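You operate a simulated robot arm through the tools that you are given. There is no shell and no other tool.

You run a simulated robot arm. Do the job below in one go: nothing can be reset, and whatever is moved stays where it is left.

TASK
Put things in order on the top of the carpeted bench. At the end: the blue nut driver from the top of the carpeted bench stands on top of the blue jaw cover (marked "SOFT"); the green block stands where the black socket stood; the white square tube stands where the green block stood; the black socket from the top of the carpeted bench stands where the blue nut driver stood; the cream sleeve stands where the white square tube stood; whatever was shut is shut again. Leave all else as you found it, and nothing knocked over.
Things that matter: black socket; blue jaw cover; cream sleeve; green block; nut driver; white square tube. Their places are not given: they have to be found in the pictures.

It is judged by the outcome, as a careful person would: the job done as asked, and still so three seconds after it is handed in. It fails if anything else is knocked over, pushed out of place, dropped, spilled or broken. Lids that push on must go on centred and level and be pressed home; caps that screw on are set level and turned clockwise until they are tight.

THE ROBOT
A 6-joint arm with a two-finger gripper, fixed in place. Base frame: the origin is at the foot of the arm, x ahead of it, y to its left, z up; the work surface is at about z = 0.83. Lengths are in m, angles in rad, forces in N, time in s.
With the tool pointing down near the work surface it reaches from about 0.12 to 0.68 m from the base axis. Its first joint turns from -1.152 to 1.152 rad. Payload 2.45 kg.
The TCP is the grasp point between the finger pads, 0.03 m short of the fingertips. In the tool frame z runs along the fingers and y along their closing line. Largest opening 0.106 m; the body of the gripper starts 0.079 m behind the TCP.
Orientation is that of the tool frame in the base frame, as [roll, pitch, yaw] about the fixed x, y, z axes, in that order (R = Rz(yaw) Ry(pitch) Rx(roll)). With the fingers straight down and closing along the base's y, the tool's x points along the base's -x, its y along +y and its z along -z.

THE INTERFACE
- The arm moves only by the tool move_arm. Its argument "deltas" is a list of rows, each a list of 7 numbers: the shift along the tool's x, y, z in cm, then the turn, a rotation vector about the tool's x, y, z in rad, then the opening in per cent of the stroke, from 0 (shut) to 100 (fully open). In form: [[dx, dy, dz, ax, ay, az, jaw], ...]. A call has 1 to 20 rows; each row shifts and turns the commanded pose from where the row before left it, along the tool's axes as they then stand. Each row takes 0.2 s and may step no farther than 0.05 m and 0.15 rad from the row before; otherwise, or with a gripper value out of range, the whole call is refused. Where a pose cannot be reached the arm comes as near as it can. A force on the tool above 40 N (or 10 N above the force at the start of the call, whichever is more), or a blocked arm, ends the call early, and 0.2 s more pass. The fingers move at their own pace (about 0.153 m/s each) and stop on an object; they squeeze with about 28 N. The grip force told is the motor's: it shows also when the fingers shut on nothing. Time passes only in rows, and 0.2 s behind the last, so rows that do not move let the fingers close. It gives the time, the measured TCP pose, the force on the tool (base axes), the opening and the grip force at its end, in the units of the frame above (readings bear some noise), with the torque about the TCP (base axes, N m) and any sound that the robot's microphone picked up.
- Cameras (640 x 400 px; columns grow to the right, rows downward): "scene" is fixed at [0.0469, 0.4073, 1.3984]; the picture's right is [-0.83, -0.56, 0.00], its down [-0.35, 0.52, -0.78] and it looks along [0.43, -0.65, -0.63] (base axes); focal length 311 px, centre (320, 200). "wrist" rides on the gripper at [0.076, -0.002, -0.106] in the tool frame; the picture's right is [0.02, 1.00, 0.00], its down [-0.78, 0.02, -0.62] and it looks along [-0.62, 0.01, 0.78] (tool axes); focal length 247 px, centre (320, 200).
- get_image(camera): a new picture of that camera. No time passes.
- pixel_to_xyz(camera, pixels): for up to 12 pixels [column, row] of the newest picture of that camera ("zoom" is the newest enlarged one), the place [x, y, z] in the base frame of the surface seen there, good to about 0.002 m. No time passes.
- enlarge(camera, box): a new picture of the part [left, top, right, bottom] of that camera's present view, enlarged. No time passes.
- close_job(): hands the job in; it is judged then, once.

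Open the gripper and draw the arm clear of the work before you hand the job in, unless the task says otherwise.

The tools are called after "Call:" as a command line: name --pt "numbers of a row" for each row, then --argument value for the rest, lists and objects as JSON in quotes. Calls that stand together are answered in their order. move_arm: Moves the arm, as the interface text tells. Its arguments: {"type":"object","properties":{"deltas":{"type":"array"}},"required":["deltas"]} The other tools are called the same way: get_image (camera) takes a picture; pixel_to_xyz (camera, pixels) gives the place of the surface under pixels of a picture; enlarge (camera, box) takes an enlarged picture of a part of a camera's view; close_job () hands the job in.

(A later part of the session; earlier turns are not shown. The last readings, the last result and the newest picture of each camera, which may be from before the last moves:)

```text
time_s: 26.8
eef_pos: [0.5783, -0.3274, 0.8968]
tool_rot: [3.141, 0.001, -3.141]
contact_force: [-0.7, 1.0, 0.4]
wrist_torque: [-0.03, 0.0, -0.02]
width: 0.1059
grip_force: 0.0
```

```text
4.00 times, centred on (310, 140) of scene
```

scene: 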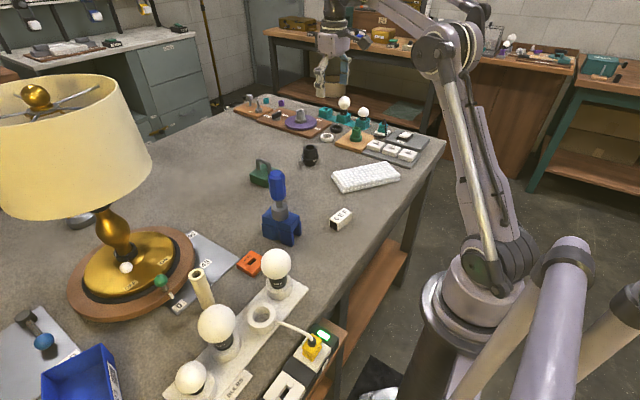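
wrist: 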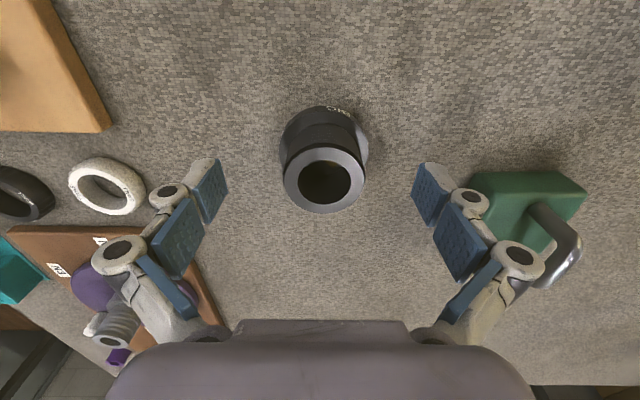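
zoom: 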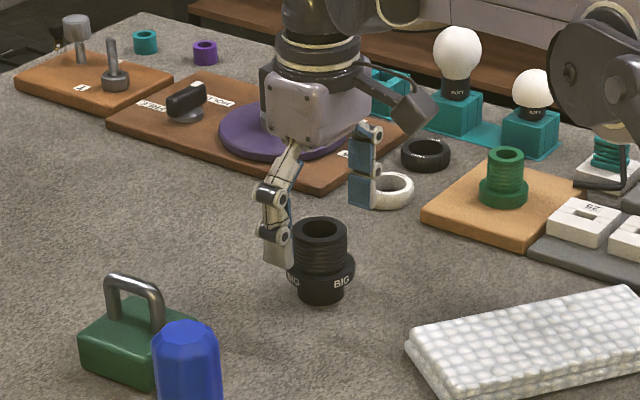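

The rim is at column 324 against the finger midline of 320, so I shift +2 mm in y, then close gently.

Call:
move_arm --pt "-0.1 0.2 0 0 0 0 100" --pt "0 0 0 0 0 0 70" --pt "0 0 0 0 0 0 50" --pt "0 0 0 0 0 0 35" --pt "0 0 0 0 0 0 0" --pt "0 0 0 0 0 0 0"

Call:
get_image --camera "wrist"

Call:
enlarge --camera "scene" --box '[250, 90, 370, 190]'

```text
time_s: 28.2
eef_pos: [0.5801, -0.3248, 0.8987]
tool_rot: [3.141, 0.003, -3.142]
contact_force: [0.1, 0.3, 3.0]
wrist_torque: [0.05, 0.02, 0.01]
width: 0.0429
grip_force: 28.2
```

```text
taken
```

wrist: 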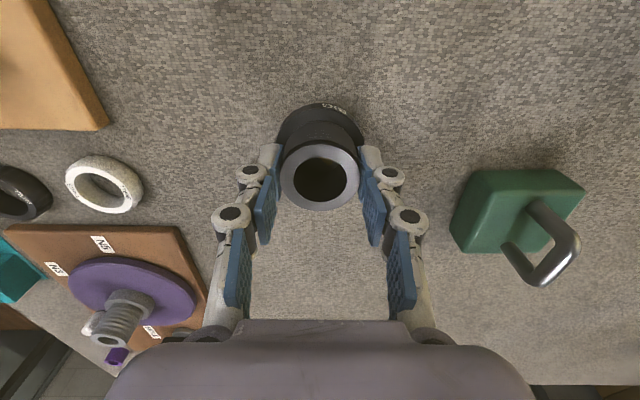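

```text
4.00 times, centred on (310, 140) of scene
```

zoom: 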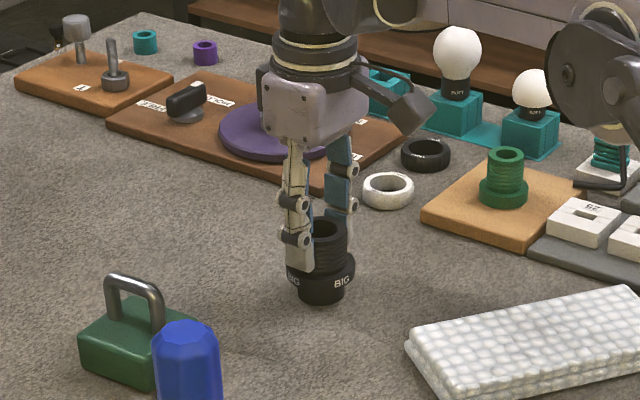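

The socket is gripped at 0.043 m, still upright. I lift it straight, draw back a little in x, and carry it at z≈1.02 over to y≈-0.004, well clear of the green block and the driver.

Call:
move_arm --pt "0 0 -1.0 0 0 0 0" --pt "0 0 -1.5 0 0 0 0" --pt "0 0 -1.5 0 0 0 0" --pt "0.6 0 -2.0 0 0 0 0" --pt "0.6 0 -2.0 0 0 0 0" --pt "0.6 0 -2.0 0 0 0 0" --pt "0.6 1.0 -2.0 0 0 0 0" --pt "0 2.0 0 0 0 0 0" --pt "0 3.0 0 0 0 0 0" --pt "0 3.0 0 0 0 0 0" --pt "0 3.0 0 0 0 0 0" --pt "0 3.0 0 0 0 0 0" --pt "0 3.0 0 0 0 0 0" --pt "0 3.0 0 0 0 0 0" --pt "0 3.0 0 0 0 0 0" --pt "0 3.0 0 0 0 0 0" --pt "0 3.0 0 0 0 0 0" --pt "0 2.0 0 0 0 0 0" --pt "0 0 0 0 0 0 0"

Call:
get_image --camera "wrist"

Call:
get_image --camera "scene"

```text
time_s: 32.2
eef_pos: [0.5535, -0.0043, 1.0186]
tool_rot: [3.14, 0.002, -3.14]
contact_force: [-0.8, 1.2, -0.5]
wrist_torque: [0.04, -0.03, -0.03]
width: 0.0431
grip_force: 28.3
```

```text
taken
```

wrist: 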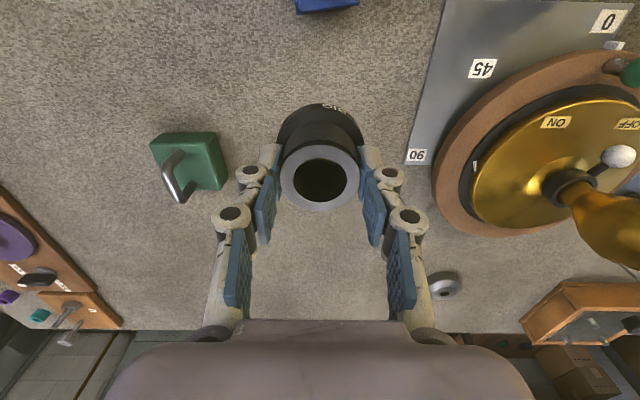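

```text
taken
```

scene: 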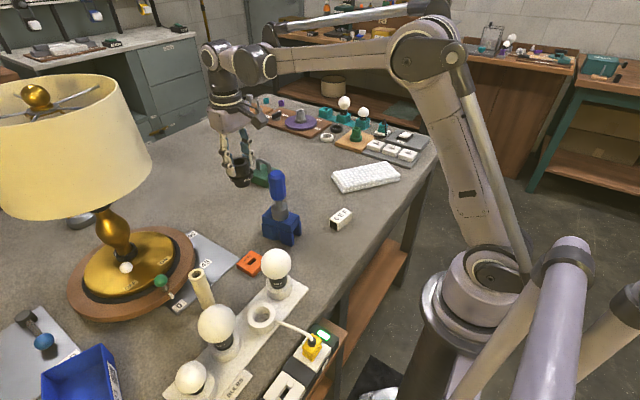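

The socket is at (0.5535, -0.0043), upright in the grip. I go out and down to (0.659, -0.004) at about z 0.91.

Call:
move_arm --pt "-2.1 0 1.2 0 0 0 0" --pt "-2.1 0 1.2 0 0 0 0" --pt "-2.1 0 1.2 0 0 0 0" --pt "-2.1 0 1.2 0 0 0 0" --pt "-2.15 0 1.2 0 0 0 0" --pt "0 0 1.5 0 0 0 0" --pt "0 0 1.5 0 0 0 0" --pt "0 0 1.0 0 0 0 0" --pt "0 0 0.8 0 0 0 0" --pt "0 0 0 0 0 0 0" --pt "0 0 0 0 0 0 0"

Call:
get_image --camera "wrist"

Call:
enlarge --camera "scene" --box '[160, 120, 290, 230]'

```text
time_s: 34.6
eef_pos: [0.6606, -0.0026, 0.9087]
tool_rot: [3.14, 0.002, 3.141]
contact_force: [-0.4, -0.6, -1.1]
wrist_torque: [-0.01, 0.01, -0.01]
width: 0.0431
grip_force: 28.2
```

```text
taken
```

wrist: 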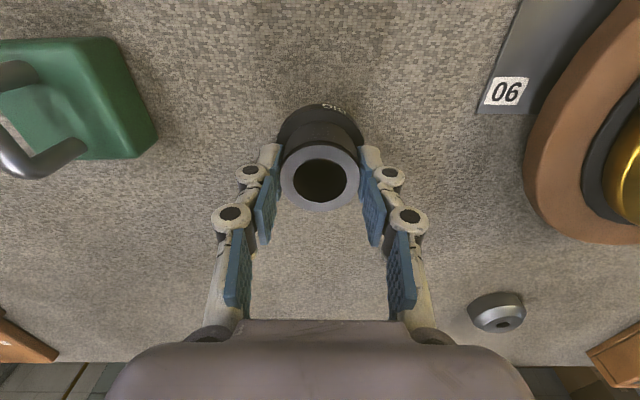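

```text
3.64 times, centred on (225, 175) of scene
```

zoom: 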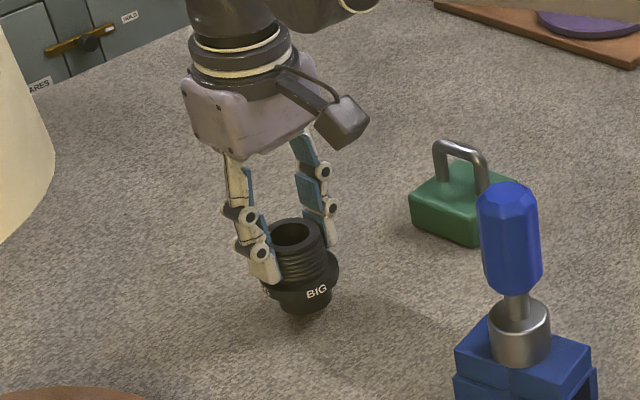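

It is about 1 cm above the carpet at (0.660, -0.003). I lower the rest in small steps.

Call:
move_arm --pt "0.1 -0.1 0.4 0 0 0 0" --pt "0 0 0.3 0 0 0 0" --pt "0 0 0.2 0 0 0 0" --pt "0 0 0 0 0 0 0"

Call:
move_arm --pt "0 0 0.1 0 0 0 0" --pt "0 0 0 0 0 0 0"

Call:
move_arm --pt "0 0 0.1 0 0 0 0" --pt "0 0 0 0 0 0 0"

```text
time_s: 35.6
eef_pos: [0.6606, -0.0035, 0.8994]
tool_rot: [-3.14, 0.002, -3.141]
contact_force: [-0.3, 0.5, -1.1]
wrist_torque: [-0.01, 0.0, 0.02]
width: 0.043
grip_force: 28.0
```

```text
time_s: 36.2
eef_pos: [0.6602, -0.0043, 0.899]
tool_rot: [3.141, 0.001, -3.141]
contact_force: [0.0, 1.0, -0.6]
wrist_torque: [0.03, -0.02, -0.04]
width: 0.043
grip_force: 28.2
```

```text
time_s: 36.8
eef_pos: [0.6604, -0.005, 0.8986]
tool_rot: [-3.14, 0.002, -3.141]
contact_force: [0.5, 1.0, -0.4]
wrist_torque: [-0.01, -0.01, -0.05]
width: 0.0427
grip_force: 28.0
```

Still no contact at z≈0.8985. I lower on in 1 mm steps.

Call:
move_arm --pt "0 0 0.1 0 0 0 0" --pt "0 0 0 0 0 0 0"

Call:
move_arm --pt "0 0 0.1 0 0 0 0" --pt "0 0 0 0 0 0 0"

```text
time_s: 37.4
eef_pos: [0.6599, -0.0033, 0.8986]
tool_rot: [-3.142, 0.001, -3.14]
contact_force: [0.4, 0.2, -0.2]
wrist_torque: [0.03, 0.01, 0.0]
width: 0.043
grip_force: 27.7
```

```text
time_s: 38.0
eef_pos: [0.6611, -0.0038, 0.8979]
tool_rot: [-3.141, -0.001, -3.141]
contact_force: [-1.9, 1.6, 6.9]
wrist_torque: [0.08, 0.09, 0.01]
width: 0.0431
grip_force: 28.2
```

Contact at z≈0.898 with 6.9 N. I ease up 0.5 mm and open the fingers in steps.

Call:
move_arm --pt "0 0 -0.04 0 0 0 0" --pt "0 0 0 0 0 0 0" --pt "0 0 0 0 0 0 45" --pt "0 0 0 0 0 0 55" --pt "0 0 0 0 0 0 75" --pt "0 0 0 0 0 0 100" --pt "0 0 0 0 0 0 100"

Call:
get_image --camera "wrist"

Call:
enlarge --camera "scene" --box '[160, 120, 290, 230]'

```text
time_s: 39.6
eef_pos: [0.6611, -0.0046, 0.8973]
tool_rot: [-3.141, 0.0, -3.14]
contact_force: [0.2, 0.1, 0.6]
wrist_torque: [-0.01, 0.01, 0.02]
width: 0.106
grip_force: 0.2
```

```text
taken
```

wrist: 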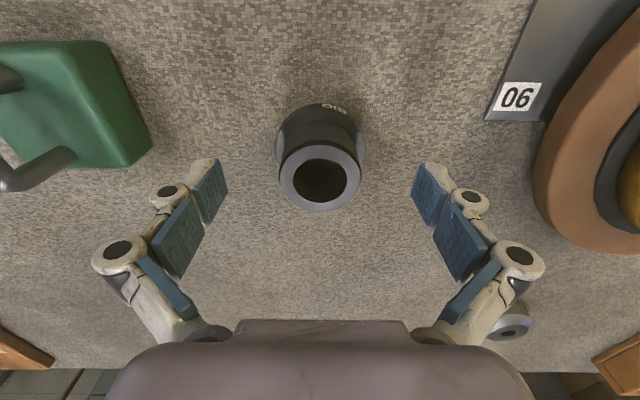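

```text
3.64 times, centred on (225, 175) of scene
```

zoom: 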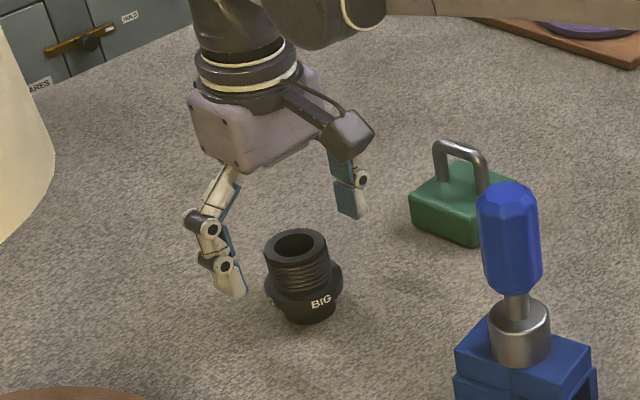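

The socket stands where the driver stood. I rise clear of it, draw back and move to look at the green block.

Call:
move_arm --pt "0 0 -1.5 0 0 0 100" --pt "0 0 -2.0 0 0 0 100" --pt "0 0 -2.0 0 0 0 100" --pt "1.0 0 -2.0 0 0 0 100" --pt "2.0 0 -2.0 0 0 0 100" --pt "2.0 0 -2.0 0 0 0 100" --pt "1.0 -2.0 -2.0 0 0 0 100" --pt "1.0 -3.0 0 0 0 0 100" --pt "1.0 -3.0 0 0 0 0 100" --pt "1.0 -3.0 0 0 0 0 100" --pt "0 -3.0 0 0 0 0 100" --pt "0 -1.7 0 0 0 0 100" --pt "0 0 0 0 0 0 100"

Call:
get_image --camera "wrist"

Call:
get_image --camera "scene"

Call:
enlarge --camera "wrist" --box '[270, 70, 370, 180]'

```text
time_s: 42.4
eef_pos: [0.5703, -0.1618, 1.0334]
tool_rot: [3.141, 0.002, -3.141]
contact_force: [0.7, -0.4, -0.3]
wrist_torque: [-0.01, -0.02, -0.03]
width: 0.106
grip_force: 0.0
```

```text
taken
```

wrist: 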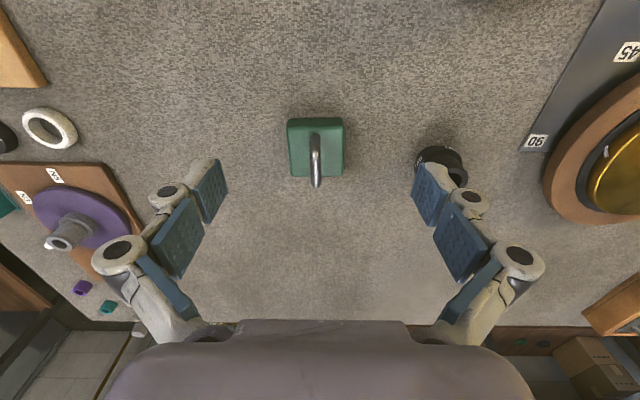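

```text
taken
```

scene: 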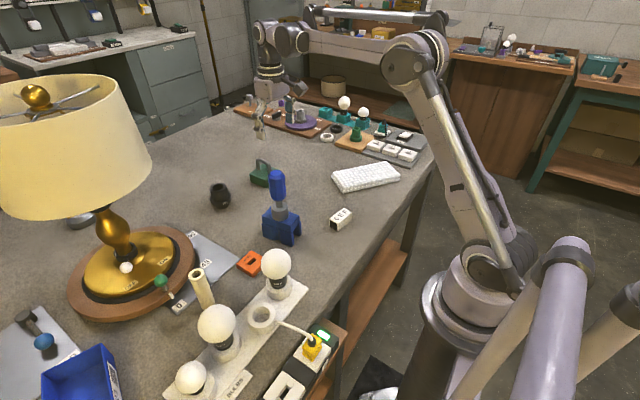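

```text
3.64 times, centred on (320, 125) of wrist
```

zoom: 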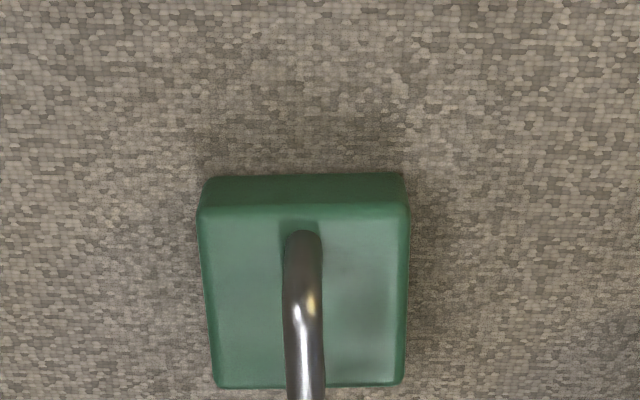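

The block is square to the tool: front edge at zoom (200–410, 207), back edge (215–402, 386). I read its corners and the handle.

Call:
pixel_to_xyz --camera "zoom" --pixels '[[204, 212], [406, 212], [218, 382], [398, 382], [303, 240], [305, 300], [305, 380], [300, 185], [290, 300], [320, 300], [305, 345], [350, 300]]'

Call:
pixel_to_xyz --camera "wrist" --pixels '[[315, 140], [316, 150], [316, 160], [316, 170], [317, 182], [317, 186], [289, 150], [342, 150]]'

```text
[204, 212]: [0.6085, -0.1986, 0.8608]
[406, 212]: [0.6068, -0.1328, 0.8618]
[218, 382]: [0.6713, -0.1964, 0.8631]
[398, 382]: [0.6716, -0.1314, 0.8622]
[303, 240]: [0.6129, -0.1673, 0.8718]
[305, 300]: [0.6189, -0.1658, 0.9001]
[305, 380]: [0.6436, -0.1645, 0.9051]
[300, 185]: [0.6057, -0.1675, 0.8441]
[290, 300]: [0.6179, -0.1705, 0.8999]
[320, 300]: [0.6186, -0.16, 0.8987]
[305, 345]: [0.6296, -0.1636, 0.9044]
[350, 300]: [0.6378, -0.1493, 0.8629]
```

```text
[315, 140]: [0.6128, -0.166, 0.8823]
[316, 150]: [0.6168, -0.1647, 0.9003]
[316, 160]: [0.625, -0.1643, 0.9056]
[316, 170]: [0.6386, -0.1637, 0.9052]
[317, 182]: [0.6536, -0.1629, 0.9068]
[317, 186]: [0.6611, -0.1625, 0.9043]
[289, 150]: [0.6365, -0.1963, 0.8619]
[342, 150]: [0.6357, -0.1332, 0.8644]
```

The block is 0.066 m square, centred at (0.639, -0.165), top z 0.862, with the handle along x at y≈-0.164. I move over it at z≈0.95 and check.

Call:
move_arm --pt "-1.7 -0.1 2.0 0 0 0 100" --pt "-1.7 -0.1 2.0 0 0 0 100" --pt "-1.7 -0.1 2.0 0 0 0 100" --pt "-1.75 -0.05 2.0 0 0 0 100" --pt "0 0 0 0 0 0 100" --pt "0 0 0 0 0 0 100"

Call:
get_image --camera "wrist"

Call:
enlarge --camera "scene" --box '[200, 100, 320, 210]'

```text
time_s: 43.8
eef_pos: [0.6361, -0.1642, 0.9508]
tool_rot: [3.142, 0.0, -3.141]
contact_force: [0.5, -0.7, 0.1]
wrist_torque: [0.01, 0.05, 0.03]
width: 0.1059
grip_force: 0.1
```

```text
taken
```

wrist: 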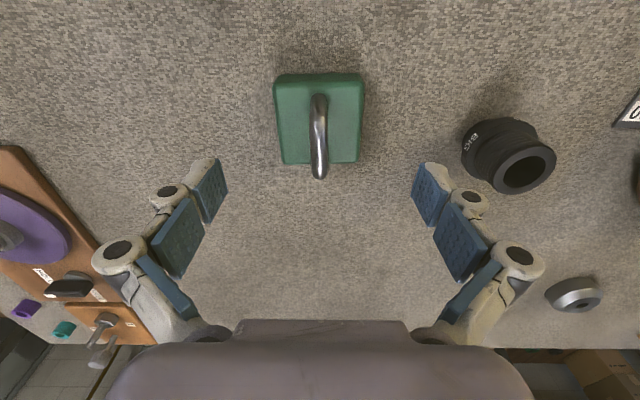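

```text
3.64 times, centred on (260, 155) of scene
```

zoom: 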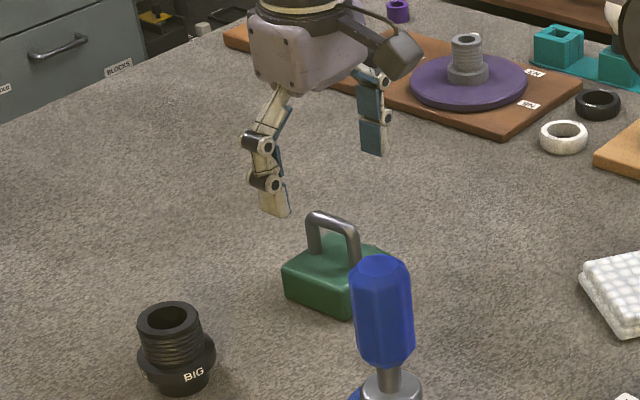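

The block and handle are centred at column 319. I descend to z≈0.873, fingers beside the block with tips about 12 mm above the carpet.

Call:
move_arm --pt "-0.25 0 2.0 0 0 0 100" --pt "0 0 2.0 0 0 0 100" --pt "0 0 1.5 0 0 0 100" --pt "0 0 1.5 0 0 0 100" --pt "0 0 0.75 0 0 0 100" --pt "0 0 0 0 0 0 100" --pt "0 0 0 0 0 0 100"

Call:
get_image --camera "wrist"

Call:
enlarge --camera "scene" --box '[200, 100, 320, 210]'

```text
time_s: 45.4
eef_pos: [0.6415, -0.1643, 0.8708]
tool_rot: [-3.141, 0.002, -3.142]
contact_force: [-0.1, 0.0, -0.1]
wrist_torque: [-0.01, 0.01, -0.01]
width: 0.1058
grip_force: 0.0
```

```text
taken
```

wrist: 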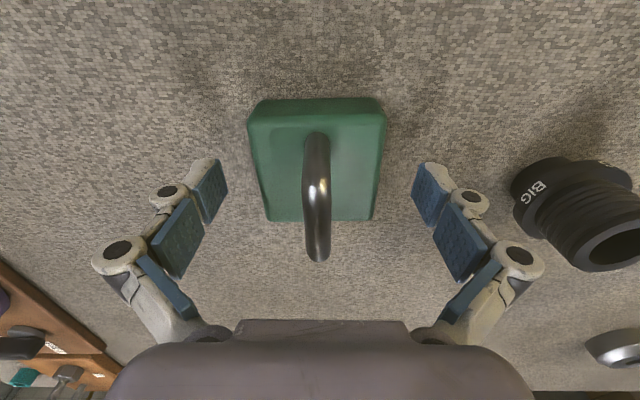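

```text
3.64 times, centred on (260, 155) of scene
```

zoom: 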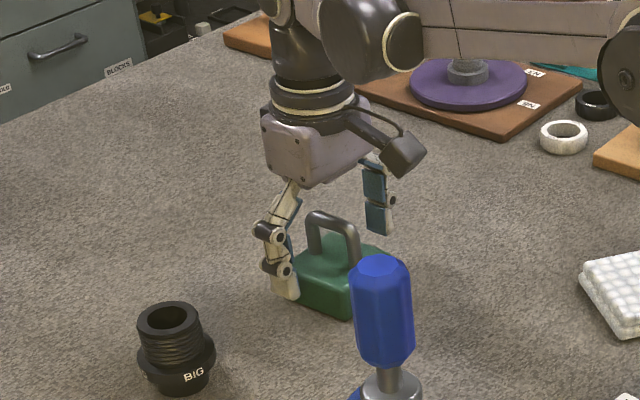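

The block is centred between the fingers (columns 248–386). I close on its sides.

Call:
move_arm --pt "0 0 0 0 0 0 85" --pt "0 0 0 0 0 0 70" --pt "0 0 0 0 0 0 55" --pt "0 0 0 0 0 0 0" --pt "0 0 0 0 0 0 0"

Call:
get_image --camera "wrist"

```text
time_s: 46.6
eef_pos: [0.6397, -0.1655, 0.8736]
tool_rot: [-3.139, 0.002, 3.141]
contact_force: [2.6, -6.8, 8.7]
wrist_torque: [-0.23, -0.04, 0.33]
width: 0.0707
grip_force: 28.4
```

```text
taken
```

wrist: 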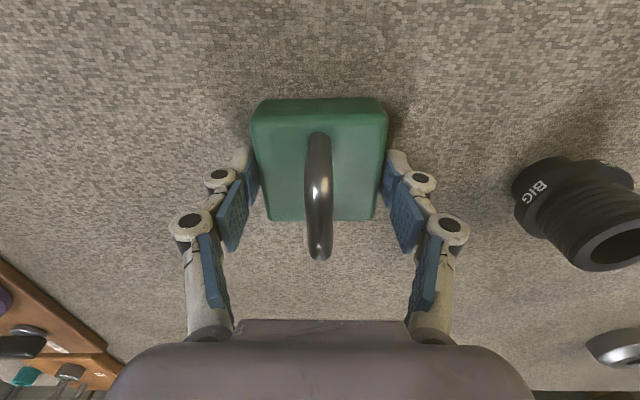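

Gripped at 0.071 m. I lift 1.5 cm slowly and check the weight and grip.

Call:
move_arm --pt "0 0 -0.3 0 0 0 0" --pt "0 0 -0.5 0 0 0 0" --pt "0 0 -0.7 0 0 0 0" --pt "0 0 0 0 0 0 0"

Call:
get_image --camera "wrist"

Call:
enlarge --camera "scene" --box '[200, 100, 320, 210]'

```text
time_s: 47.6
eef_pos: [0.6409, -0.1644, 0.8887]
tool_rot: [-3.141, 0.001, 3.14]
contact_force: [0.7, 0.2, -11.0]
wrist_torque: [-0.02, -0.04, -0.01]
width: 0.0696
grip_force: 27.6
```

```text
taken
```

wrist: 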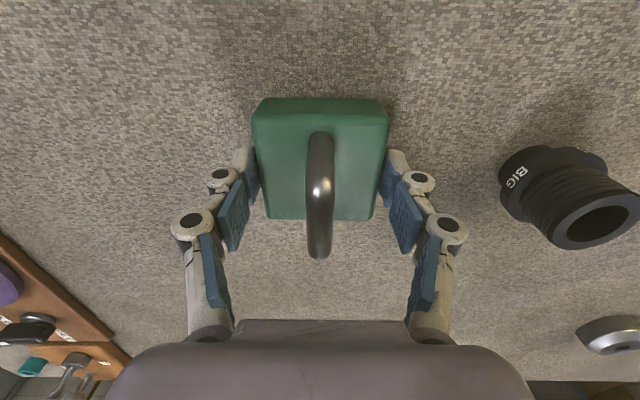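

```text
3.64 times, centred on (260, 155) of scene
```

zoom: 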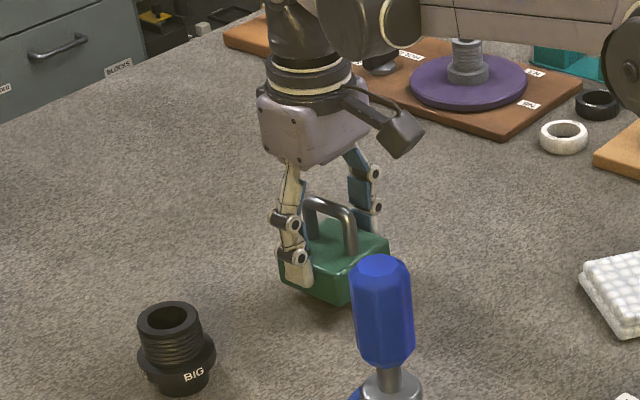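

It weighs about 11 N and hangs level without slip. I lift 3 cm more and carry it steadily towards (0.580, -0.3245).

Call:
move_arm --pt "0 0 -1.0 0 0 0 0" --pt "0 0 -1.0 0 0 0 0" --pt "0 0 -1.0 0 0 0 0" --pt "0.4 -1.0 0 0 0 0 0" --pt "0.6 -1.6 0 0 0 0 0" --pt "0.7 -1.8 0 0 0 0 0" --pt "0.7 -1.8 0 0 0 0 0" --pt "0.7 -1.8 0 0 0 0 0" --pt "0.7 -1.8 0 0 0 0 0" --pt "0.7 -1.8 0 0 0 0 0" --pt "0.7 -1.8 0 0 0 0 0" --pt "0.6 -1.6 0 0 0 0 0" --pt "0.3 -1.0 0 0 0 0 0" --pt "0 0 0 0 0 0 0" --pt "0 0 0 0 0 0 0"

Call:
get_image --camera "wrist"

Call:
get_image --camera "scene"

```text
time_s: 50.8
eef_pos: [0.5806, -0.3243, 0.9178]
tool_rot: [-3.141, 0.002, -3.141]
contact_force: [-0.8, -0.8, -12.2]
wrist_torque: [0.01, 0.01, -0.02]
width: 0.0697
grip_force: 28.3
```

```text
taken
```

wrist: 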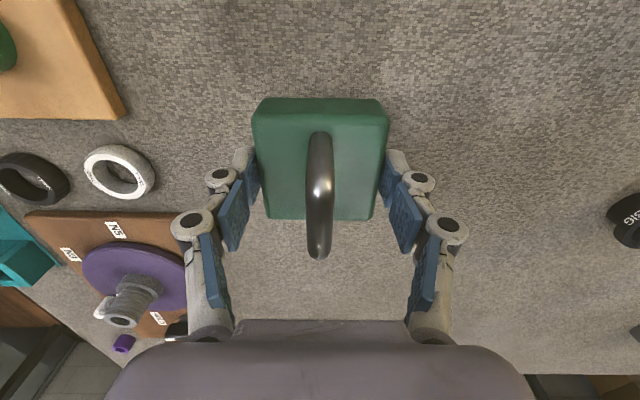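

```text
taken
```

scene: 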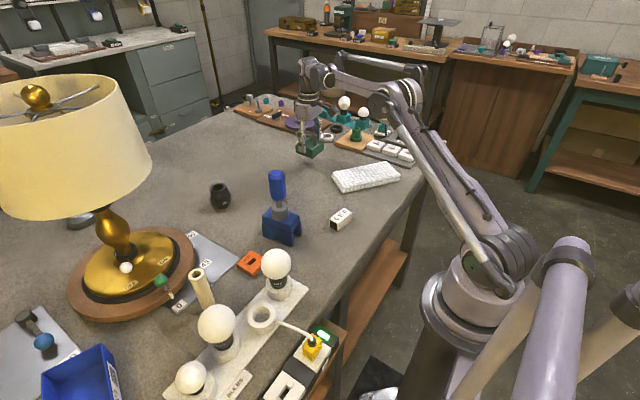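

The block is over (0.5806, -0.3243), level, 4.4 cm up. I lower it most of the way, then finely.

Call:
move_arm --pt "0 0 1.0 0 0 0 0" --pt "0 0 1.2 0 0 0 0" --pt "0 0 1.0 0 0 0 0" --pt "0 0 0.6 0 0 0 0" --pt "0 0 0 0 0 0 0" --pt "0 0 0 0 0 0 0"

Call:
move_arm --pt "0 0 0.2 0 0 0 0" --pt "0 0 0.1 0 0 0 0" --pt "0 0 0 0 0 0 0"

Call:
move_arm --pt "0 0 0.1 0 0 0 0" --pt "0 0 0 0 0 0 0"

Call:
move_arm --pt "0 0 0.1 0 0 0 0" --pt "0 0 0 0 0 0 0"

```text
time_s: 52.2
eef_pos: [0.5822, -0.325, 0.8809]
tool_rot: [-3.141, 0.004, -3.142]
contact_force: [0.3, -0.1, -11.8]
wrist_torque: [0.01, -0.02, -0.01]
width: 0.0697
grip_force: 28.2
```

```text
time_s: 53.0
eef_pos: [0.5813, -0.3258, 0.8789]
tool_rot: [3.141, 0.001, -3.141]
contact_force: [0.3, 0.0, -12.2]
wrist_torque: [-0.02, -0.02, 0.02]
width: 0.0695
grip_force: 27.8
```

```text
time_s: 53.6
eef_pos: [0.5822, -0.3249, 0.8774]
tool_rot: [-3.142, 0.001, 3.141]
contact_force: [-0.4, 0.4, -11.6]
wrist_torque: [0.01, -0.04, 0.0]
width: 0.0698
grip_force: 27.8
```

```text
time_s: 54.2
eef_pos: [0.5804, -0.3257, 0.8762]
tool_rot: [3.141, 0.001, 3.141]
contact_force: [0.0, -0.2, -12.1]
wrist_torque: [-0.02, 0.03, 0.01]
width: 0.0696
grip_force: 27.8
```

The full weight still hangs (−12 N) at z≈0.876. I keep lowering in 1 mm steps.

Call:
move_arm --pt "0 0 0.1 0 0 0 0" --pt "0 0 0 0 0 0 0"

Call:
move_arm --pt "0 0 0.1 0 0 0 0" --pt "0 0 0 0 0 0 0"

Call:
move_arm --pt "0 0 0.1 0 0 0 0" --pt "0 0 0 0 0 0 0"

```text
time_s: 54.8
eef_pos: [0.5803, -0.3254, 0.8755]
tool_rot: [3.141, 0.0, 3.14]
contact_force: [-0.2, 0.6, -11.9]
wrist_torque: [0.01, -0.01, 0.0]
width: 0.0698
grip_force: 28.2
```

```text
time_s: 55.4
eef_pos: [0.5818, -0.3258, 0.8746]
tool_rot: [3.141, 0.002, -3.141]
contact_force: [-0.7, 1.3, -10.9]
wrist_torque: [-0.03, 0.01, 0.04]
width: 0.0697
grip_force: 28.1
```

```text
time_s: 56.0
eef_pos: [0.5811, -0.3245, 0.873]
tool_rot: [-3.139, 0.002, -3.141]
contact_force: [1.4, -2.1, -8.9]
wrist_torque: [-0.16, 0.05, 0.09]
width: 0.0697
grip_force: 27.9
```

Contact starts: the vertical force is easing to −8.9 N at z≈0.873. Another 1 mm should put the weight on the carpet.

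Call:
move_arm --pt "0 0 0.07 0 0 0 0" --pt "0 0 0 0 0 0 0"

```text
time_s: 56.6
eef_pos: [0.5815, -0.3258, 0.8738]
tool_rot: [-3.14, 0.004, -3.141]
contact_force: [7.9, -1.2, 10.0]
wrist_torque: [-0.13, 0.37, 0.19]
width: 0.07
grip_force: 27.6
```

Now it is seated with 10 N pressing. I ease up 0.4 mm and open in steps.

Call:
move_arm --pt "0 0 -0.04 0 0 0 0" --pt "0 0 0 0 0 0 0" --pt "0 0 0 0 0 0 70" --pt "0 0 0 0 0 0 80" --pt "0 0 0 0 0 0 100" --pt "0 0 0 0 0 0 100"

Call:
get_image --camera "wrist"

Call:
enlarge --camera "scene" --box '[250, 90, 370, 190]'

```text
time_s: 58.0
eef_pos: [0.5812, -0.3243, 0.8738]
tool_rot: [3.141, 0.002, 3.141]
contact_force: [0.6, 0.3, 0.7]
wrist_torque: [0.0, 0.0, 0.02]
width: 0.1057
grip_force: 0.0
```

```text
taken
```

wrist: 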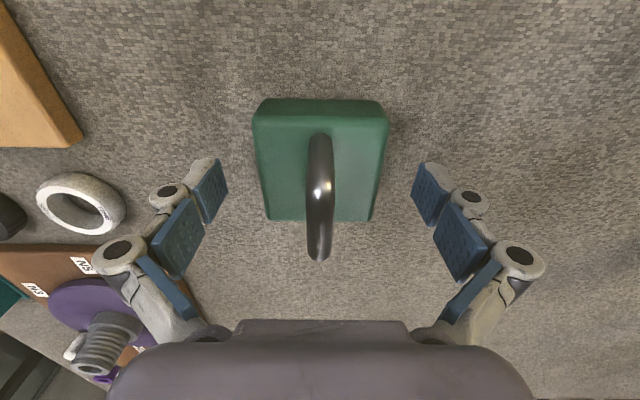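

```text
4.00 times, centred on (310, 140) of scene
```

zoom: 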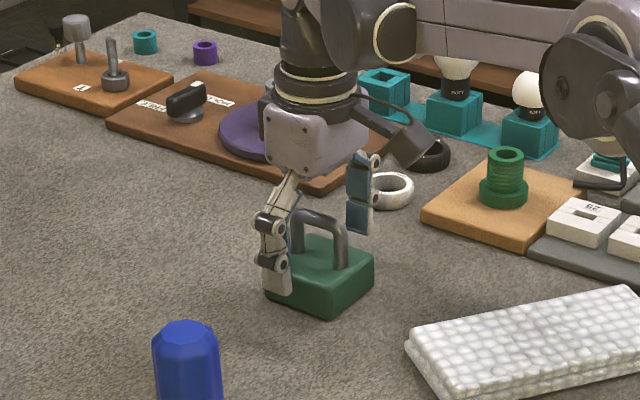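

The green block stands where the socket stood, square and level. I rise straight above its handle, then travel to look at the white square tube.

Call:
move_arm --pt "0 0 -1.5 0 0 0 100" --pt "0 0 -2.0 0 0 0 100" --pt "0 0 -2.5 0 0 0 100" --pt "0 0 -2.5 0 0 0 100" --pt "0.5 0 -2.5 0 0 0 100" --pt "1.0 0 -2.5 0 0 0 100" --pt "2.5 1.5 -1.0 0 0 0 100" --pt "2.8 1.9 0 0 0 0 100" --pt "2.8 1.9 0 0 0 0 100" --pt "2.8 1.9 0 0 0 0 100" --pt "2.8 1.9 0 0 0 0 100" --pt "2.8 1.9 0 0 0 0 100" --pt "2.8 1.9 0 0 0 0 100" --pt "2.8 1.9 0 0 0 0 100" --pt "2.8 1.9 0 0 0 0 100" --pt "2.0 1.9 0 0 0 0 100" --pt "1.5 1.9 0 0 0 0 100" --pt "0 0 0 0 0 0 100"

Call:
get_image --camera "wrist"

Call:
get_image --camera "scene"

```text
time_s: 61.8
eef_pos: [0.2815, -0.1197, 1.0184]
tool_rot: [3.142, 0.002, -3.141]
contact_force: [-0.9, -0.4, -0.5]
wrist_torque: [-0.02, -0.01, -0.01]
width: 0.1061
grip_force: 0.0
```

```text
taken
```

wrist: 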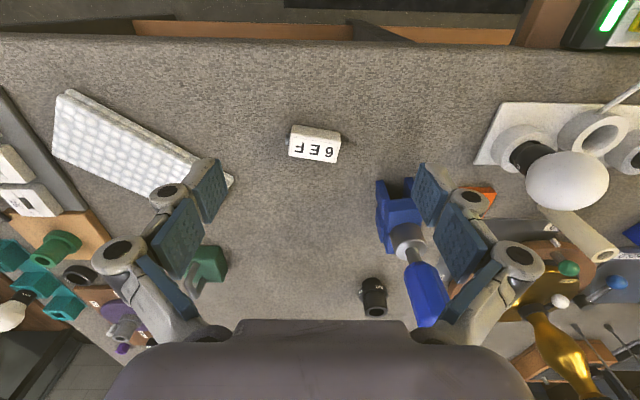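

```text
taken
```

scene: 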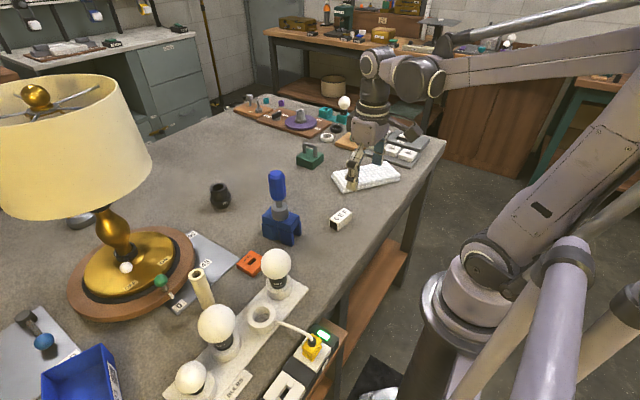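

Everything placed still stands. The tube is at wrist (315,144); I enlarge it and read its corners.

Call:
enlarge --camera "wrist" --box '[275, 110, 355, 175]'

Call:
enlarge --camera "scene" --box '[320, 200, 365, 240]'

```text
6.15 times, centred on (315, 142) of wrist
```

zoom: 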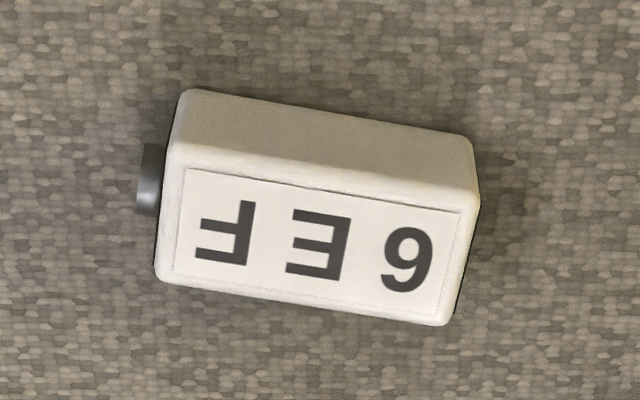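

```text
10.00 times, centred on (342, 220) of scene
```

zoom: 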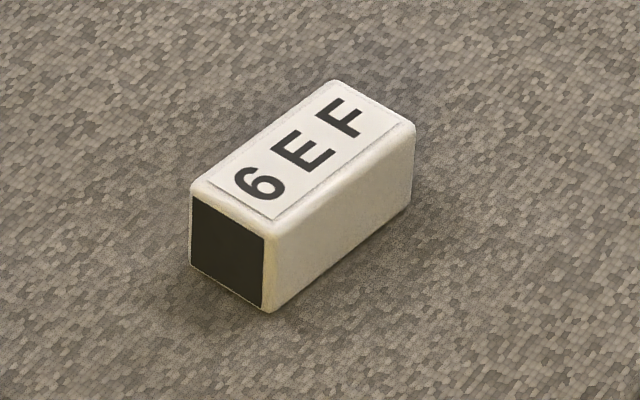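

The tube is closed white with a dark end (+y side) and a small grey knob at the other end (−y side), so I'll grip its long sides and leave the ends alone. I read its corners in the wrist zoom.

Call:
enlarge --camera "wrist" --box '[275, 110, 355, 175]'

Call:
pixel_to_xyz --camera "zoom" --pixels '[[185, 165], [465, 205], [165, 275], [440, 318], [320, 180], [310, 300], [175, 220], [455, 265], [315, 240], [148, 180], [320, 130], [145, 150]]'

```text
6.15 times, centred on (315, 142) of wrist
```

zoom: 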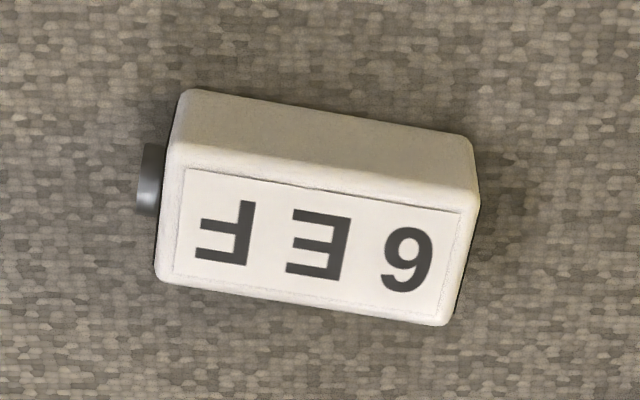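

```text
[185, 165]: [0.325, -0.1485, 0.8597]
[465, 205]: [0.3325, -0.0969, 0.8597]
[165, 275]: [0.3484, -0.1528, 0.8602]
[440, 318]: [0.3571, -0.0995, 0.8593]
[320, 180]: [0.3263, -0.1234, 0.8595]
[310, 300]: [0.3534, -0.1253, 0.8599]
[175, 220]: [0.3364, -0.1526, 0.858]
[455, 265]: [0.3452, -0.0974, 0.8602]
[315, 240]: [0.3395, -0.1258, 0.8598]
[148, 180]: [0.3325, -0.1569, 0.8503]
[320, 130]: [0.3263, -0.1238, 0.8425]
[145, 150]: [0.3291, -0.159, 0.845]
```

The tube centre is (0.340, -0.125), its axis turned 0.153 rad from y. I turn the gripper −1.418 rad about the tool axis at this height so that the fingers close across the narrow sides.

Call:
move_arm --pt "0 0 0 0 0 -0.1418 100" --pt "0 0 0 0 0 -0.1418 100" --pt "0 0 0 0 0 -0.1418 100" --pt "0 0 0 0 0 -0.1418 100" --pt "0 0 0 0 0 -0.1418 100" --pt "0 0 0 0 0 -0.1418 100" --pt "0 0 0 0 0 -0.1418 100" --pt "0 0 0 0 0 -0.1418 100" --pt "0 0 0 0 0 -0.1418 100" --pt "0 0 0 0 0 -0.1418 100" --pt "0 0 0 0 0 0 100" --pt "0 0 0 0 0 0 100"

Call:
get_image --camera "wrist"

```text
time_s: 64.4
eef_pos: [0.2811, -0.1197, 1.0166]
tool_rot: [-3.138, 0.0, -1.725]
contact_force: [0.1, 0.9, 0.2]
wrist_torque: [0.02, -0.01, 0.0]
width: 0.106
grip_force: 0.0
```

```text
taken
```

wrist: 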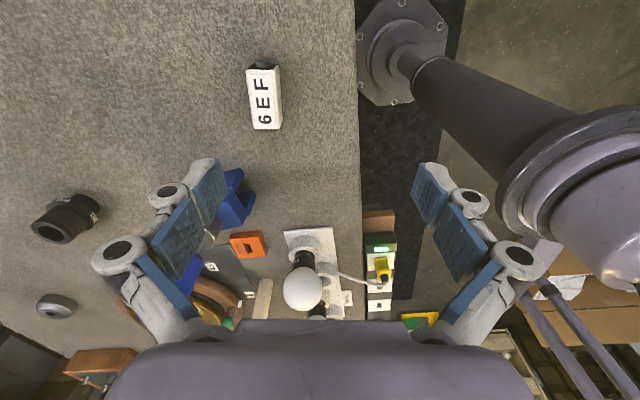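

The yaw is −1.725 as intended. I shift over the tube (base +5.9 cm in x, −0.5 cm in y) and descend to z≈0.93.

Call:
move_arm --pt "-0.14 -1.97 1.5 0 0 0 100" --pt "-0.14 -1.97 2.0 0 0 0 100" --pt "-0.13 -1.96 2.5 0 0 0 100" --pt "0 0 2.5 0 0 0 100" --pt "0 0 0 0 0 0 100" --pt "0 0 0 0 0 0 100"

Call:
get_image --camera "wrist"

Call:
enlarge --camera "scene" --box '[270, 130, 410, 250]'

```text
time_s: 65.8
eef_pos: [0.34, -0.1267, 0.9318]
tool_rot: [-3.141, 0.0, -1.723]
contact_force: [-0.3, 0.0, -0.1]
wrist_torque: [0.0, 0.01, 0.0]
width: 0.1061
grip_force: 0.0
```

```text
taken
```

wrist: 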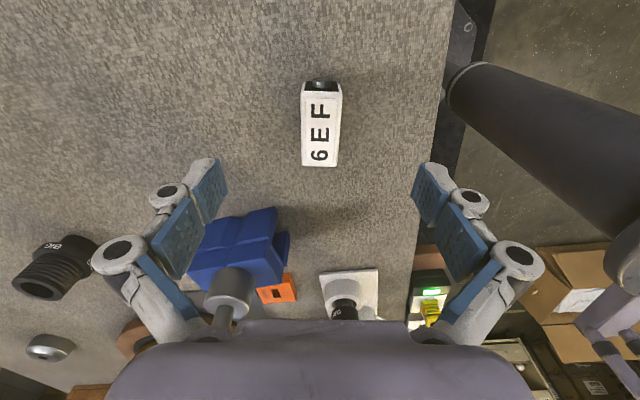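

```text
3.33 times, centred on (340, 190) of scene
```

zoom: 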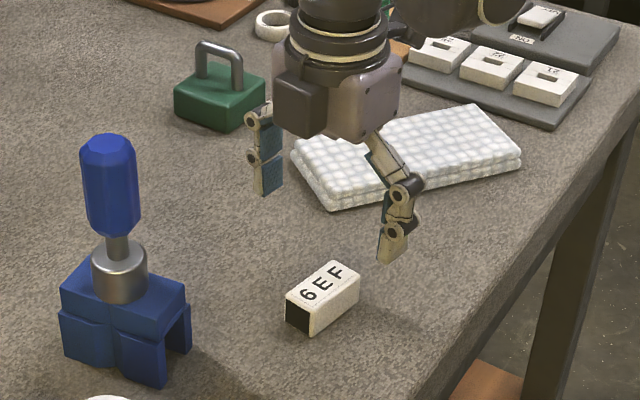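

The tube is centred at column 321 and aligned with the fingers. I descend to z≈0.868 with the fingers either side.

Call:
move_arm --pt "-0.2 0 2.0 0 0 0 100" --pt "0 0 2.0 0 0 0 100" --pt "0 0 1.5 0 0 0 100" --pt "0 0 0.8 0 0 0 100" --pt "0 0 0 0 0 0 100" --pt "0 0 0 0 0 0 100"

Call:
get_image --camera "wrist"

Call:
enlarge --camera "scene" --box '[270, 130, 410, 250]'

```text
time_s: 67.2
eef_pos: [0.3394, -0.1232, 0.8702]
tool_rot: [-3.14, 0.0, -1.724]
contact_force: [0.4, -0.4, 0.8]
wrist_torque: [0.02, 0.0, -0.01]
width: 0.106
grip_force: 0.1
```

```text
taken
```

wrist: 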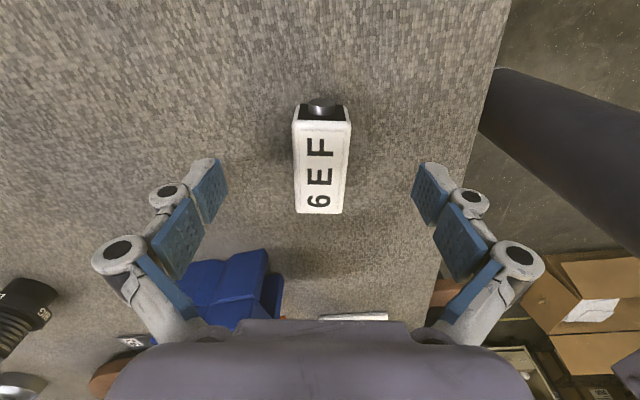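

```text
3.33 times, centred on (340, 190) of scene
```

zoom: 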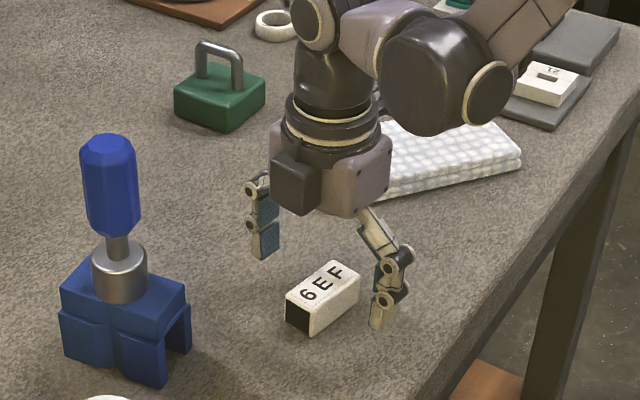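

The tube sits midway between the fingers (columns 294–352). I close on its long sides.

Call:
move_arm --pt "0 0 0 0 0 0 60" --pt "0 0 0 0 0 0 40" --pt "0 0 0 0 0 0 28" --pt "0 0 0 0 0 0 15" --pt "0 0 0 0 0 0 10" --pt "0 0 0 0 0 0 10"

Call:
get_image --camera "wrist"

Call:
enlarge --camera "scene" --box '[270, 130, 410, 250]'

```text
time_s: 68.6
eef_pos: [0.34, -0.1241, 0.8702]
tool_rot: [-3.139, -0.002, -1.723]
contact_force: [0.4, 0.2, 0.8]
wrist_torque: [0.0, 0.01, -0.01]
width: 0.0291
grip_force: 27.7
```

```text
taken
```

wrist: 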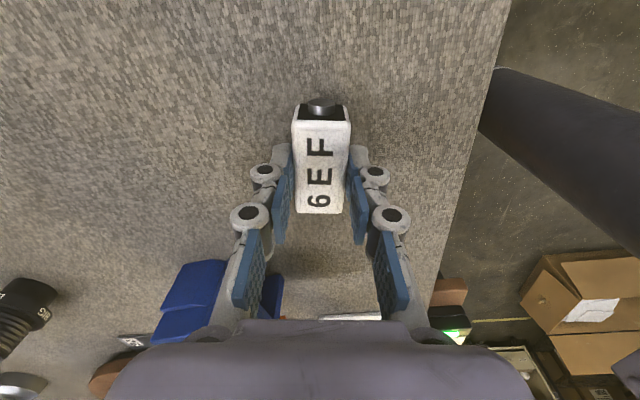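

```text
3.33 times, centred on (340, 190) of scene
```

zoom: 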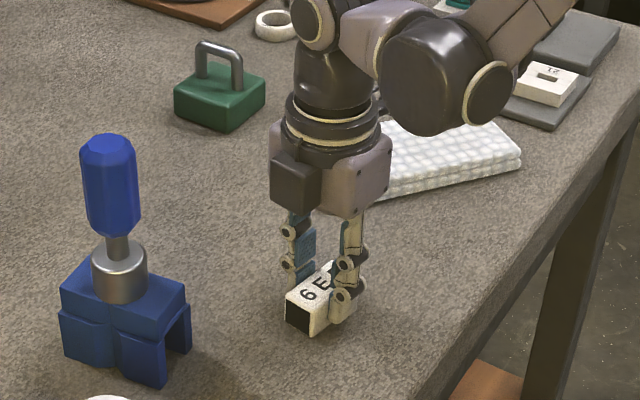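

Gripped at 0.029 m, still level. I lift it 6 cm and carry it to the green block's old spot (0.639, -0.165).

Call:
move_arm --pt "0 0 -1.0 0 0 0 10" --pt "0 0 -1.5 0 0 0 10" --pt "0 0 -2.0 0 0 0 10" --pt "0 0 -1.5 0 0 0 10" --pt "-0.04 -1.5 0 0 0 0 10" --pt "-0.04 -2.5 0 0 0 0 10" --pt "-0.04 -2.5 0 0 0 0 10" --pt "-0.04 -2.5 0 0 0 0 10" --pt "-0.04 -2.5 0 0 0 0 10" --pt "-0.04 -2.5 0 0 0 0 10" --pt "-0.04 -2.5 0 0 0 0 10" --pt "-0.04 -2.5 0 0 0 0 10" --pt "-0.04 -2.5 0 0 0 0 10" --pt "-0.04 -2.5 0 0 0 0 10" --pt "-0.04 -2.5 0 0 0 0 10" --pt "-0.04 -2.5 0 0 0 0 10" --pt "-0.04 -1.18 0 0 0 0 10" --pt "0 0 0 0 0 0 10" --pt "0 0 0 0 0 0 10"

Call:
get_image --camera "wrist"

Call:
get_image --camera "scene"

```text
time_s: 72.6
eef_pos: [0.6418, -0.1632, 0.9282]
tool_rot: [-3.139, 0.0, -1.724]
contact_force: [0.4, -0.3, -1.1]
wrist_torque: [0.03, 0.02, 0.0]
width: 0.029
grip_force: 28.5
```

```text
taken
```

wrist: 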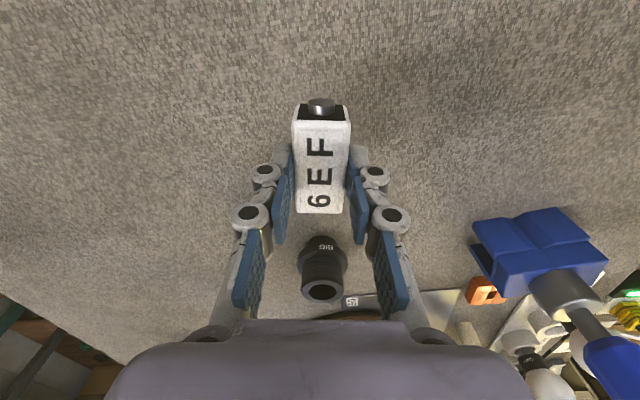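

```text
taken
```

scene: 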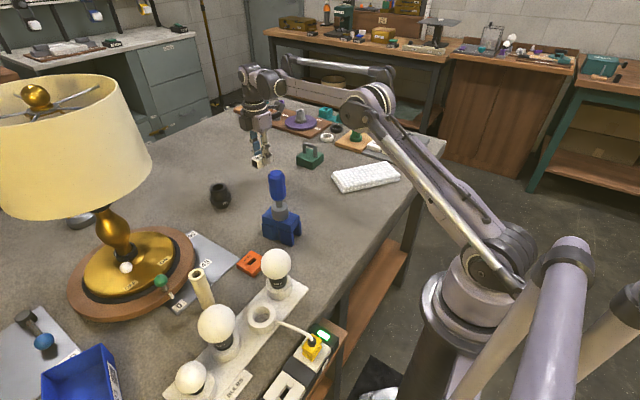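

It is over (0.642, -0.163). I correct by 2–3 mm and lower to a few mm above the carpet.

Call:
move_arm --pt "0.2 0.2 1.5 0 0 0 10" --pt "0 0 1.5 0 0 0 10" --pt "0 0 1.2 0 0 0 10" --pt "0 0 0.8 0 0 0 10" --pt "0 0 0.3 0 0 0 10" --pt "0 0 0 0 0 0 10" --pt "0 0 0 0 0 0 10"

Call:
move_arm --pt "0 0 0.1 0 0 0 10" --pt "0 0 0.1 0 0 0 10" --pt "0 0 0 0 0 0 10"

Call:
move_arm --pt "0 0 0.1 0 0 0 10" --pt "0 0 0 0 0 0 10"

```text
time_s: 74.2
eef_pos: [0.6378, -0.1639, 0.8768]
tool_rot: [-3.141, -0.001, -1.725]
contact_force: [-0.8, 0.7, -0.4]
wrist_torque: [0.02, -0.01, -0.02]
width: 0.0289
grip_force: 27.4
```

```text
time_s: 75.0
eef_pos: [0.6363, -0.1646, 0.876]
tool_rot: [-3.139, -0.001, -1.724]
contact_force: [-0.3, -1.1, -1.5]
wrist_torque: [0.01, -0.01, 0.0]
width: 0.0291
grip_force: 28.2
```

```text
time_s: 75.6
eef_pos: [0.6361, -0.1661, 0.8739]
tool_rot: [-3.14, 0.0, -1.724]
contact_force: [0.5, 0.5, -0.4]
wrist_torque: [0.0, 0.01, 0.02]
width: 0.0291
grip_force: 28.3
```

No contact yet at z≈0.874 (grasp height was 0.870). I go on in 1 mm steps.

Call:
move_arm --pt "0 0 0.1 0 0 0 10" --pt "0 0 0 0 0 0 10"

Call:
move_arm --pt "0 0 0.1 0 0 0 10" --pt "0 0 0 0 0 0 10"

Call:
move_arm --pt "0 0 0.1 0 0 0 10" --pt "0 0 0 0 0 0 10"

```text
time_s: 76.2
eef_pos: [0.6381, -0.1664, 0.8742]
tool_rot: [-3.139, 0.001, -1.725]
contact_force: [0.4, 0.3, 0.1]
wrist_torque: [0.02, -0.02, 0.03]
width: 0.0288
grip_force: 28.1
```

```text
time_s: 76.8
eef_pos: [0.6378, -0.1669, 0.8724]
tool_rot: [-3.141, -0.001, -1.726]
contact_force: [1.0, -0.2, -1.1]
wrist_torque: [-0.01, -0.04, -0.01]
width: 0.0291
grip_force: 27.9
```

```text
time_s: 77.4
eef_pos: [0.6387, -0.1664, 0.8718]
tool_rot: [-3.14, 0.0, -1.725]
contact_force: [-0.1, -0.1, 0.2]
wrist_torque: [0.02, -0.01, 0.01]
width: 0.0292
grip_force: 27.8
```

Still free at z≈0.872; two more 1 mm steps.

Call:
move_arm --pt "0 0 0.1 0 0 0 10" --pt "0 0 0 0 0 0 10"

Call:
move_arm --pt "0 0 0.1 0 0 0 10" --pt "0 0 0 0 0 0 10"

```text
time_s: 78.0
eef_pos: [0.6382, -0.1661, 0.8707]
tool_rot: [-3.141, 0.0, -1.723]
contact_force: [0.3, -0.3, -0.5]
wrist_torque: [0.0, 0.0, -0.01]
width: 0.0289
grip_force: 28.2
```

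```text
time_s: 78.6
eef_pos: [0.6385, -0.1663, 0.8706]
tool_rot: [-3.141, 0.001, -1.724]
contact_force: [3.6, -1.1, 10.2]
wrist_torque: [-0.02, -0.04, 0.02]
width: 0.029
grip_force: 28.3
```

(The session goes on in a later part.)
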